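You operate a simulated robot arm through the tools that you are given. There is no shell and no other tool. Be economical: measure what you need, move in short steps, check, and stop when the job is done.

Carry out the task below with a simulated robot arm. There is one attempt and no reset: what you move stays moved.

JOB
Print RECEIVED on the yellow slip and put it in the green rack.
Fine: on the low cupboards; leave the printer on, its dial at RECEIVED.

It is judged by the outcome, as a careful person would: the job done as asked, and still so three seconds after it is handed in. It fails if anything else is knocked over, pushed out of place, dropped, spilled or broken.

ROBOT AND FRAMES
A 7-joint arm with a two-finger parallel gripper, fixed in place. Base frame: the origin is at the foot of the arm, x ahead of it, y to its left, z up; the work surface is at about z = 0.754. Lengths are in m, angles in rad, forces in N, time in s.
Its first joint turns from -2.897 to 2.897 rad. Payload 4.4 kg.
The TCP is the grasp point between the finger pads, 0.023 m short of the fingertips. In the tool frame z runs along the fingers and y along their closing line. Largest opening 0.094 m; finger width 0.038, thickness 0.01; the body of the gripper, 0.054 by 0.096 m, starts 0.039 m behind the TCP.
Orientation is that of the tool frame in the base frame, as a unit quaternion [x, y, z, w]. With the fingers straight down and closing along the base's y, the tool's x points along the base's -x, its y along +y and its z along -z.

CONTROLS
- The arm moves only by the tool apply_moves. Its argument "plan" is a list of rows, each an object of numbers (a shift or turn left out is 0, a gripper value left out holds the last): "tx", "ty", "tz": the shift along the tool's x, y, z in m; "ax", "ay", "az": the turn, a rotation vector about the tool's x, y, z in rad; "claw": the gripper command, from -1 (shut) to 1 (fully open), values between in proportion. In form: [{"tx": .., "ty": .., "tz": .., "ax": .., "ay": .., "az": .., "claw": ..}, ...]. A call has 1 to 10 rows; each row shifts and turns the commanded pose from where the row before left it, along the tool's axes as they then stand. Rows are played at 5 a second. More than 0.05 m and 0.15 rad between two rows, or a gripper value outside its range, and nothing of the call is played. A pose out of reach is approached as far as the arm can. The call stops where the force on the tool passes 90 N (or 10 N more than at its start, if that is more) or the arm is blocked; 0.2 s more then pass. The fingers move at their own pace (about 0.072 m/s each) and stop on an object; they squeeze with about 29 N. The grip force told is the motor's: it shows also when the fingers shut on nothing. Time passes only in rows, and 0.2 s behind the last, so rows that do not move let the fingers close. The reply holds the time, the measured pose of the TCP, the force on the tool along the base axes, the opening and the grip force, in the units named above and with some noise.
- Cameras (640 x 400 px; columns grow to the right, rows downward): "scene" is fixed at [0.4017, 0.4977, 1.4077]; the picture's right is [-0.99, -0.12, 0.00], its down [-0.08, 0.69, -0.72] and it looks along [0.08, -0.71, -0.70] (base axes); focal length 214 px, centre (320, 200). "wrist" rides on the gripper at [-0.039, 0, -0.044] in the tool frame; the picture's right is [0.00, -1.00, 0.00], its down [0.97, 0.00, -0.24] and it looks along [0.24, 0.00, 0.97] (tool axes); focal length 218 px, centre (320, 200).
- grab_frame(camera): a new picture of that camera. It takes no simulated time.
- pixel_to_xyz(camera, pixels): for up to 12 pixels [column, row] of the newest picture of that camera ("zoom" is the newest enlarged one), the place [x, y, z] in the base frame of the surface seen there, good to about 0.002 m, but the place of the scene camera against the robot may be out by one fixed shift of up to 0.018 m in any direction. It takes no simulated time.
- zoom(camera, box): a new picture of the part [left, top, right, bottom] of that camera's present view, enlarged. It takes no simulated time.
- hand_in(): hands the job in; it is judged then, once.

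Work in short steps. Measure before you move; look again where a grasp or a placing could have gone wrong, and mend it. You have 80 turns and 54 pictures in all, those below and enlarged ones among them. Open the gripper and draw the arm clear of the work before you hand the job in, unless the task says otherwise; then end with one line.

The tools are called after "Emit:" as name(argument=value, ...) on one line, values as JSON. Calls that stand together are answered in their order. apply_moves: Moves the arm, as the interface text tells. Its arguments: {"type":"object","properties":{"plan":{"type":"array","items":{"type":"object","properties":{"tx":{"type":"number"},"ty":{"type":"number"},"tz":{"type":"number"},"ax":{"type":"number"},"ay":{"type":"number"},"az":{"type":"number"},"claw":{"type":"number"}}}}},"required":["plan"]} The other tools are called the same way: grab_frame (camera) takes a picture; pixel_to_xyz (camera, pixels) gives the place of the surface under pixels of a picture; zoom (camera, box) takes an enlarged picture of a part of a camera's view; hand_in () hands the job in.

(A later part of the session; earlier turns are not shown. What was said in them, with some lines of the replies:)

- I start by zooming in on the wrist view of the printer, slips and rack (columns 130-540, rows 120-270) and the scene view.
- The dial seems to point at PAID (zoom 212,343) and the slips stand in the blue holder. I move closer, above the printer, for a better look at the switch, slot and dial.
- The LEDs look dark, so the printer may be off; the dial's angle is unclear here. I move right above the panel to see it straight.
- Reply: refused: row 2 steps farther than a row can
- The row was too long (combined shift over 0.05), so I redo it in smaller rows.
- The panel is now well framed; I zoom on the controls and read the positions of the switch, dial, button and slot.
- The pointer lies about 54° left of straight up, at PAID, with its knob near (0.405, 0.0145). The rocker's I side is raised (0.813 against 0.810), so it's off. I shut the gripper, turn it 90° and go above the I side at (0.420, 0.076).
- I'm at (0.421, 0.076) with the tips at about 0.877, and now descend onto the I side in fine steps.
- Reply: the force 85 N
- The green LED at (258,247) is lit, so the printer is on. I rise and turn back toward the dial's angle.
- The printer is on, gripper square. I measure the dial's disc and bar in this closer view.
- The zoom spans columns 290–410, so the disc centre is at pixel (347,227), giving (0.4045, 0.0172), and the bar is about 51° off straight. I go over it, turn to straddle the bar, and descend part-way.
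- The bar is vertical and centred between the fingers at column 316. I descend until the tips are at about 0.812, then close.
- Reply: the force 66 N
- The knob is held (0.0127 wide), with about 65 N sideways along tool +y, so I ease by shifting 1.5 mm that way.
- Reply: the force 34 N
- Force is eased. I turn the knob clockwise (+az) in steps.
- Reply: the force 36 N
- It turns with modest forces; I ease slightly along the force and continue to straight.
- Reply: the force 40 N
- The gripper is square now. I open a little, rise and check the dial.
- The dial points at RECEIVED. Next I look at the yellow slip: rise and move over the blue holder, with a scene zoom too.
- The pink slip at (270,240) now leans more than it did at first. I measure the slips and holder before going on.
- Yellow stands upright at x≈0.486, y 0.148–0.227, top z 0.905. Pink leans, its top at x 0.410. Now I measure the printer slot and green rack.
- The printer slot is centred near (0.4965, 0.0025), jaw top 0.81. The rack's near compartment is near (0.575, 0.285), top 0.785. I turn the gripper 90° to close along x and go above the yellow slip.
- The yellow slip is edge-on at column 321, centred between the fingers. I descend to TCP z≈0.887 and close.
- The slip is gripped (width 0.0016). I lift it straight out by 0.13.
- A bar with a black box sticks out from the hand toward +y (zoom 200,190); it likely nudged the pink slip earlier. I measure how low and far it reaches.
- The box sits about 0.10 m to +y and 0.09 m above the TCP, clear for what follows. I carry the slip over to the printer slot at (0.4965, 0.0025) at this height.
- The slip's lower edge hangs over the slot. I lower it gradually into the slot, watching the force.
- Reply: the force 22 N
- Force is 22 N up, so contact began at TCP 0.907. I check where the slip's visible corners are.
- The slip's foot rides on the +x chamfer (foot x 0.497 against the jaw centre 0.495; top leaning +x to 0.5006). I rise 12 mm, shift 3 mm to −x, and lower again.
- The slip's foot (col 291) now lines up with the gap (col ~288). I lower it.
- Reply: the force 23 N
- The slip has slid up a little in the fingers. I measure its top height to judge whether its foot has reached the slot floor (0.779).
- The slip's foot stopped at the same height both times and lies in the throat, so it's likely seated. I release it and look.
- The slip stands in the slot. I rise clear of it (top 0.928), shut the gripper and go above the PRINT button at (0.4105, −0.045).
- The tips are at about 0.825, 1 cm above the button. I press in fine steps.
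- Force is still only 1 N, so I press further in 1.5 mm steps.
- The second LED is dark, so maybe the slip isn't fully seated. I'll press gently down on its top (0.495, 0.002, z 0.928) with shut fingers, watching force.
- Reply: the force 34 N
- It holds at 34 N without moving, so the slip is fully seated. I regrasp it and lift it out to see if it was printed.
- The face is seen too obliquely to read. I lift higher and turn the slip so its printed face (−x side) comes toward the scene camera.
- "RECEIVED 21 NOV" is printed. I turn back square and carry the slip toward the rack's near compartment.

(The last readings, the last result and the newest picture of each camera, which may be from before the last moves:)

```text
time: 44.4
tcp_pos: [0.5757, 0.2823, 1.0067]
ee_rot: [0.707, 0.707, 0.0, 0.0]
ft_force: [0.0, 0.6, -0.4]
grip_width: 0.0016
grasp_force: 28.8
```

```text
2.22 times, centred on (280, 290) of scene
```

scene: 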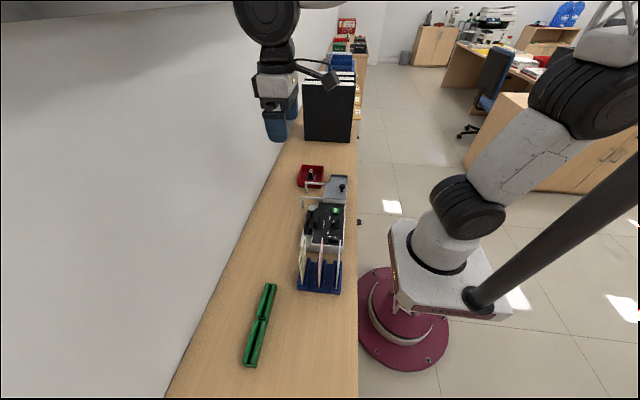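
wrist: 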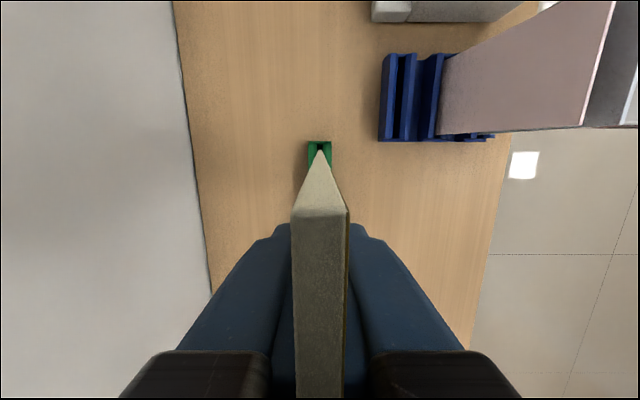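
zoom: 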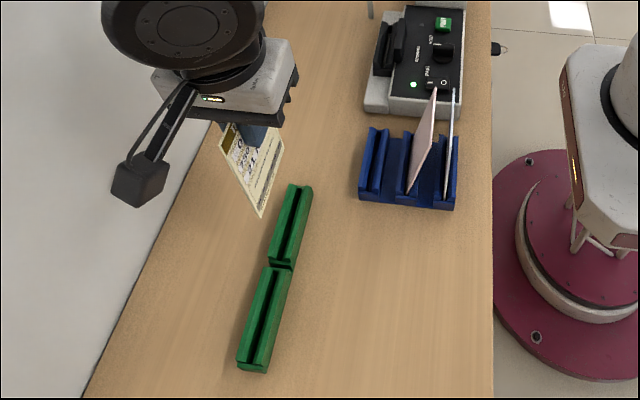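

The slip hangs above the rack (end at wrist pixel (319,143)). I measure the rack's walls in both views.

Emit:
pixel_to_xyz(camera="wrist", pixels=[[319, 143], [311, 146], [327, 146], [320, 148], [320, 153], [320, 170], [295, 215], [345, 215]])

Emit:
pixel_to_xyz(camera="zoom", pixels=[[291, 188], [309, 190], [274, 258], [289, 260], [281, 262], [299, 190], [295, 210], [285, 225], [303, 225], [262, 212], [250, 200], [281, 158]])

```text
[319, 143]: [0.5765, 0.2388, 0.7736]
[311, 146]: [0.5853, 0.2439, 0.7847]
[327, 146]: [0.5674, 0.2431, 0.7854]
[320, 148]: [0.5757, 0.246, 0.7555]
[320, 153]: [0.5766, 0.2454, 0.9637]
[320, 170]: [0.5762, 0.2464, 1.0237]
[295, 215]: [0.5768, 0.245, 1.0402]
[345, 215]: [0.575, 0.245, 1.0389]
```

```text
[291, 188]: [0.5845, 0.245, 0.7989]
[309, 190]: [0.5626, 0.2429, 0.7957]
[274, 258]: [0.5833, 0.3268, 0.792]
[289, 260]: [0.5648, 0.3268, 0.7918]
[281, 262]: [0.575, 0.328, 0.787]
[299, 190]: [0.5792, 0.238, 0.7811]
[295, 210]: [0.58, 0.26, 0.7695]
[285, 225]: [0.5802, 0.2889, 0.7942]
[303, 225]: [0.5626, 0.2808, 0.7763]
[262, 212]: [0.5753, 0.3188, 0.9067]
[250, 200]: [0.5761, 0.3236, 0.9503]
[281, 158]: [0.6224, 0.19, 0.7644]
```

Slip and slot agree: slot x 0.5764 and slip 0.576; compartment y 0.242–0.327 and slip 0.2455–0.3236. I lower to just above the rack and then in.

Emit:
apply_moves(plan=[{"tz": 0.04}, {"tz": 0.04}, {"tz": 0.02}, {"tz": 0.01}, {"tz": 0.008}])

Emit:
zoom(camera="scene", box=[240, 240, 310, 340])

```text
time: 45.6
tcp_pos: [0.5763, 0.2825, 0.8882]
ee_rot: [0.707, 0.707, 0.0, -0.001]
ft_force: [0.1, 0.6, 0.8]
grip_width: 0.0016
grasp_force: 29.1
```

```text
4.00 times, centred on (275, 290) of scene
```

zoom: 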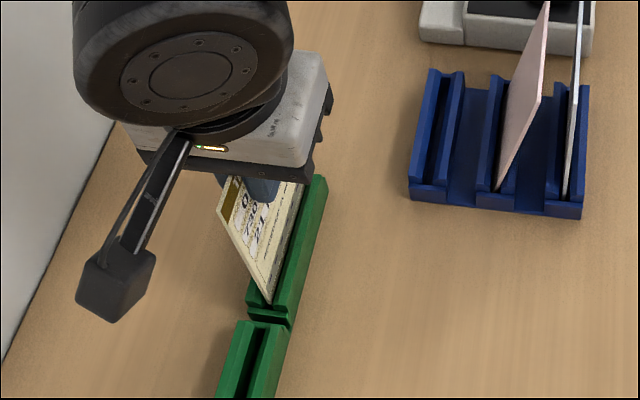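

The slip has entered the slot with no force. I go on down to the floor, expected near TCP z 0.873.

Emit:
apply_moves(plan=[{"tz": 0.006}, {"tz": 0.004}, {"tz": 0.002}, {"tz": 0.002}, {"tz": 0.002}])

```text
time: 46.8
tcp_pos: [0.5748, 0.282, 0.8723]
ee_rot: [0.707, 0.707, 0.0, -0.001]
ft_force: [-0.6, 0.2, 0.0]
grip_width: 0.0016
grasp_force: 29.1
```

Emit:
apply_moves(plan=[{"tz": 0.002}, {"tz": 0.002}, {"tz": 0.002}])

```text
time: 47.6
tcp_pos: [0.5753, 0.2818, 0.8673]
ee_rot: [0.707, 0.708, 0.001, 0.001]
ft_force: [-1.2, 1.0, 23.8]
grip_width: 0.0018
grasp_force: 29.5
```

It now touches the floor (24 N at TCP 0.867). I ease 1 mm, open, rise clear and look.

Emit:
apply_moves(plan=[{"tz": -0.001}, {"claw": -0.6}, {"claw": -0.2}, {}, {"tz": -0.04}, {"tz": -0.045}, {"tz": -0.045}])

Emit:
grab_frame(camera="wrist")

Emit:
zoom(camera="scene", box=[240, 200, 370, 340])

```text
time: 49.2
tcp_pos: [0.5756, 0.2811, 0.9964]
ee_rot: [0.707, 0.708, -0.002, 0.0]
ft_force: [0.1, 0.8, -0.7]
grip_width: 0.0377
grasp_force: 0.0
```

```text
11 pictures are left
```

wrist: 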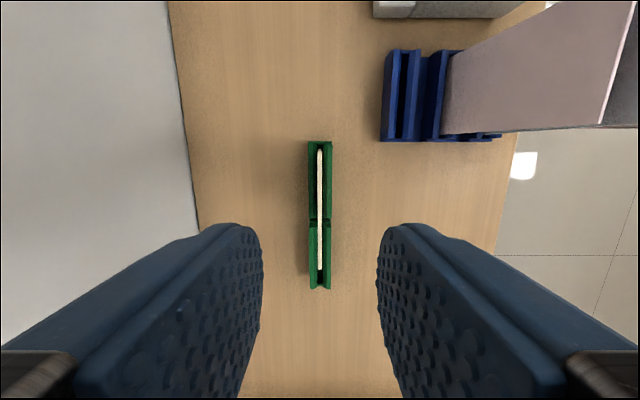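

```text
2.86 times, centred on (305, 270) of scene
```

zoom: 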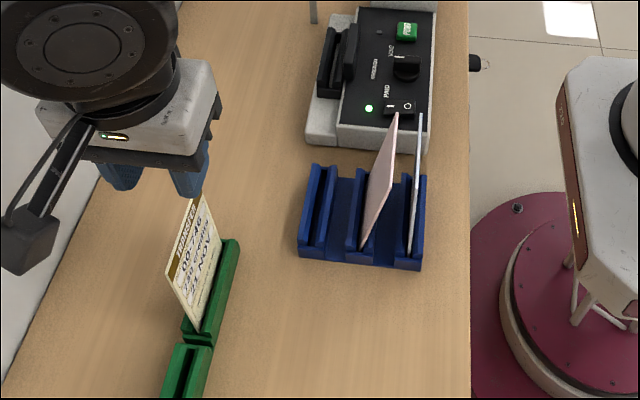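

The yellow slip stands square in the green rack. The pink slip still leans from my hand's box, so I'll set it upright; first I go above it (0.412, 0.187) and look.

Emit:
apply_moves(plan=[{"tz": -0.03}, {"ty": -0.045}, {"ty": -0.045}, {"ty": -0.045}, {"ty": -0.028, "tx": -0.034}, {"tx": -0.04}, {"tx": -0.02, "claw": -0.53}, {"tz": 0.03}])

Emit:
grab_frame(camera="wrist")

```text
time: 51.0
tcp_pos: [0.4115, 0.1877, 0.9972]
ee_rot: [0.707, 0.707, 0.0, 0.0]
ft_force: [0.3, -1.2, 1.0]
grip_width: 0.0221
grasp_force: 0.1
```

```text
9 pictures are left
```

wrist: 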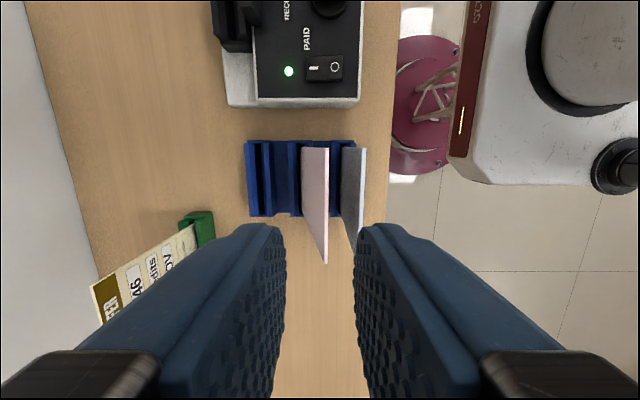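

Emit:
pixel_to_xyz(camera="wrist", pixels=[[328, 155], [327, 200], [327, 230], [326, 258], [365, 155], [362, 190], [359, 222], [304, 155], [305, 200], [344, 155], [344, 190]])

```text
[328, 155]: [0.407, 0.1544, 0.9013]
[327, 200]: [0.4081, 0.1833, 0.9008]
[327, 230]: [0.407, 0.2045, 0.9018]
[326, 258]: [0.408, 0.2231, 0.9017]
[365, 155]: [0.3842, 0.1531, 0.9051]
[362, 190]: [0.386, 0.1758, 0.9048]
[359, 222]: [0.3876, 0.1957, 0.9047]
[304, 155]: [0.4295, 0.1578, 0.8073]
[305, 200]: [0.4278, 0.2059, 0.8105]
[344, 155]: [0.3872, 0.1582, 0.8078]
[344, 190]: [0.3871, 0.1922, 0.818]
```

Pink's top edge is at x 0.4075 and white's at about 0.386. I shift 3.5 mm to +x, dip the tips 12 mm below pink's top with the fingers astride it, and check before moving.

Emit:
apply_moves(plan=[{"ty": 0.0038}, {"tz": 0.04}, {"tz": 0.03}])

Emit:
grab_frame(camera="wrist")

```text
time: 51.8
tcp_pos: [0.4153, 0.1883, 0.9276]
ee_rot: [0.707, 0.707, 0.001, 0.0]
ft_force: [0.3, 0.1, -0.6]
grip_width: 0.0219
grasp_force: 0.2
```

```text
8 pictures are left
```

wrist: 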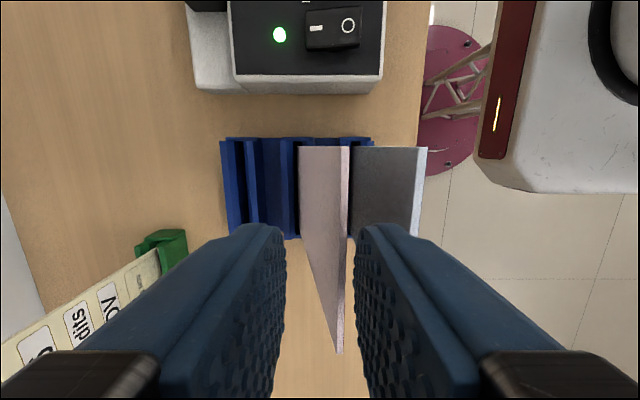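

The right finger sits between the pink edge (col 343) and white (col 420). I dip 13 mm, draw the top to x 0.437 in small steps, then close softly to true it.

Emit:
apply_moves(plan=[{"tz": 0.007}, {"tz": 0.006}, {"ty": 0.006}, {"ty": 0.006}, {"ty": 0.005}, {"ty": 0.0045}, {}])

Emit:
grab_frame(camera="wrist")

```text
time: 53.4
tcp_pos: [0.4382, 0.1877, 0.9148]
ee_rot: [0.707, 0.707, 0.0, 0.0]
ft_force: [-0.1, -0.1, 0.3]
grip_width: 0.022
grasp_force: 0.1
```

```text
7 pictures are left
```

wrist: 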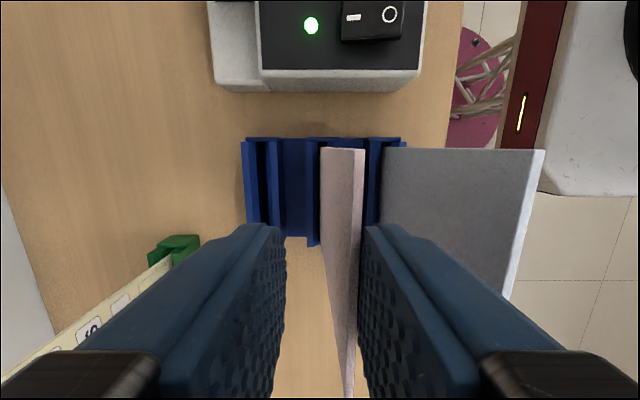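

Pink follows the finger. I close to centre it upright, then open again and rise.

Emit:
apply_moves(plan=[{"claw": -0.75}, {"claw": -0.9}, {"claw": -1}, {}])

```text
time: 54.4
tcp_pos: [0.4379, 0.1883, 0.9139]
ee_rot: [0.707, 0.707, 0.0, 0.001]
ft_force: [0.9, 0.4, -0.6]
grip_width: 0.0009
grasp_force: 28.9
```

Emit:
apply_moves(plan=[{"claw": -0.85}, {"claw": -0.7}, {"claw": -0.53}, {}, {"tz": -0.02}, {"tz": -0.04}, {"tz": -0.04}])

Emit:
grab_frame(camera="wrist")

Emit:
pixel_to_xyz(camera="wrist", pixels=[[320, 160], [320, 200], [320, 240], [325, 200], [315, 200]])

```text
time: 56.0
tcp_pos: [0.4374, 0.1887, 1.0144]
ee_rot: [0.707, 0.707, -0.001, 0.0]
ft_force: [-0.5, 0.1, -0.6]
grip_width: 0.0222
grasp_force: 0.0
```

```text
6 pictures are left
```

wrist: 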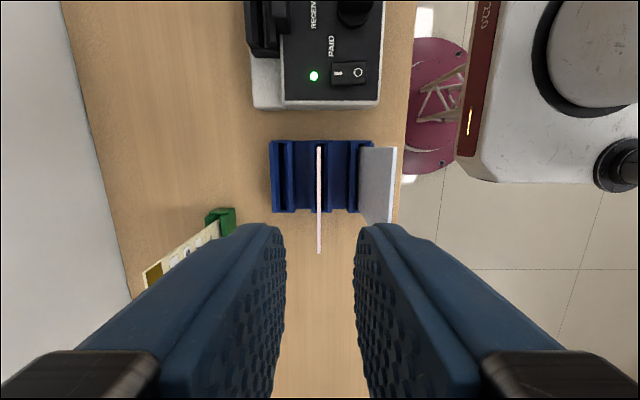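

```text
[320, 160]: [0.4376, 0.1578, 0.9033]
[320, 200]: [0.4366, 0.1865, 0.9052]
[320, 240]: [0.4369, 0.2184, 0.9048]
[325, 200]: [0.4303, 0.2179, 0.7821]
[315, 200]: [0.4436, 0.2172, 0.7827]
```

Pink is upright again at x 0.437. I open the gripper, rise well clear, and take a final look.

Emit:
apply_moves(plan=[{"tz": -0.045}, {"tz": -0.045}, {"tz": -0.045, "claw": 1}, {"tz": -0.04}, {}, {}])

Emit:
grab_frame(camera="scene")

Emit:
zoom(camera="scene", box=[230, 160, 390, 380])

Emit:
grab_frame(camera="wrist")

```text
time: 57.4
tcp_pos: [0.4357, 0.1886, 1.1882]
ee_rot: [0.707, 0.707, -0.001, 0.0]
ft_force: [0.3, 1.0, 0.1]
grip_width: 0.094
grasp_force: 0.1
```

```text
5 pictures are left
```

scene: 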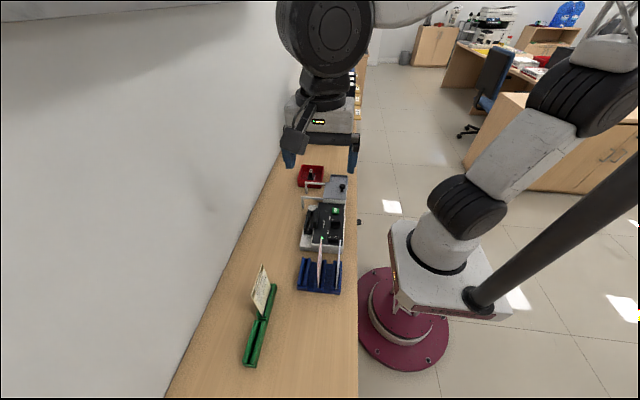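

```text
1.82 times, centred on (310, 270) of scene
```

zoom: 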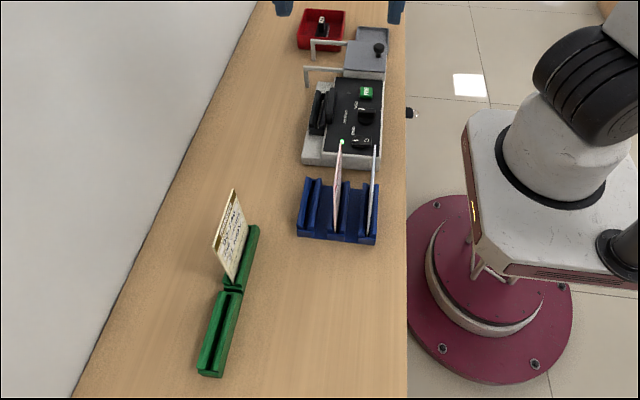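

```text
3 pictures are left
```

wrist: 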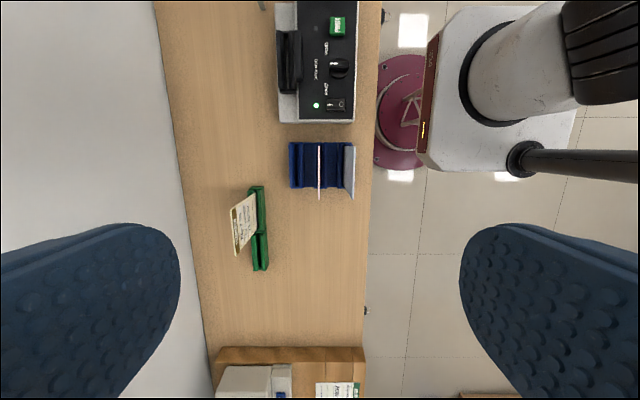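

The printed yellow slip stands in the green rack, the other slips are upright, and the printer is on with its dial at RECEIVED. The arm is clear, so I hand in.

Emit:
hand_in()

```text
The job is handed in.
```

The yellow slip now reads "RECEIVED 21 NOV" and stands in the green rack; the printer is on with its dial at RECEIVED, and the pink slip, which was found leaning (my gripper probably nudged it), is upright again in its slot.
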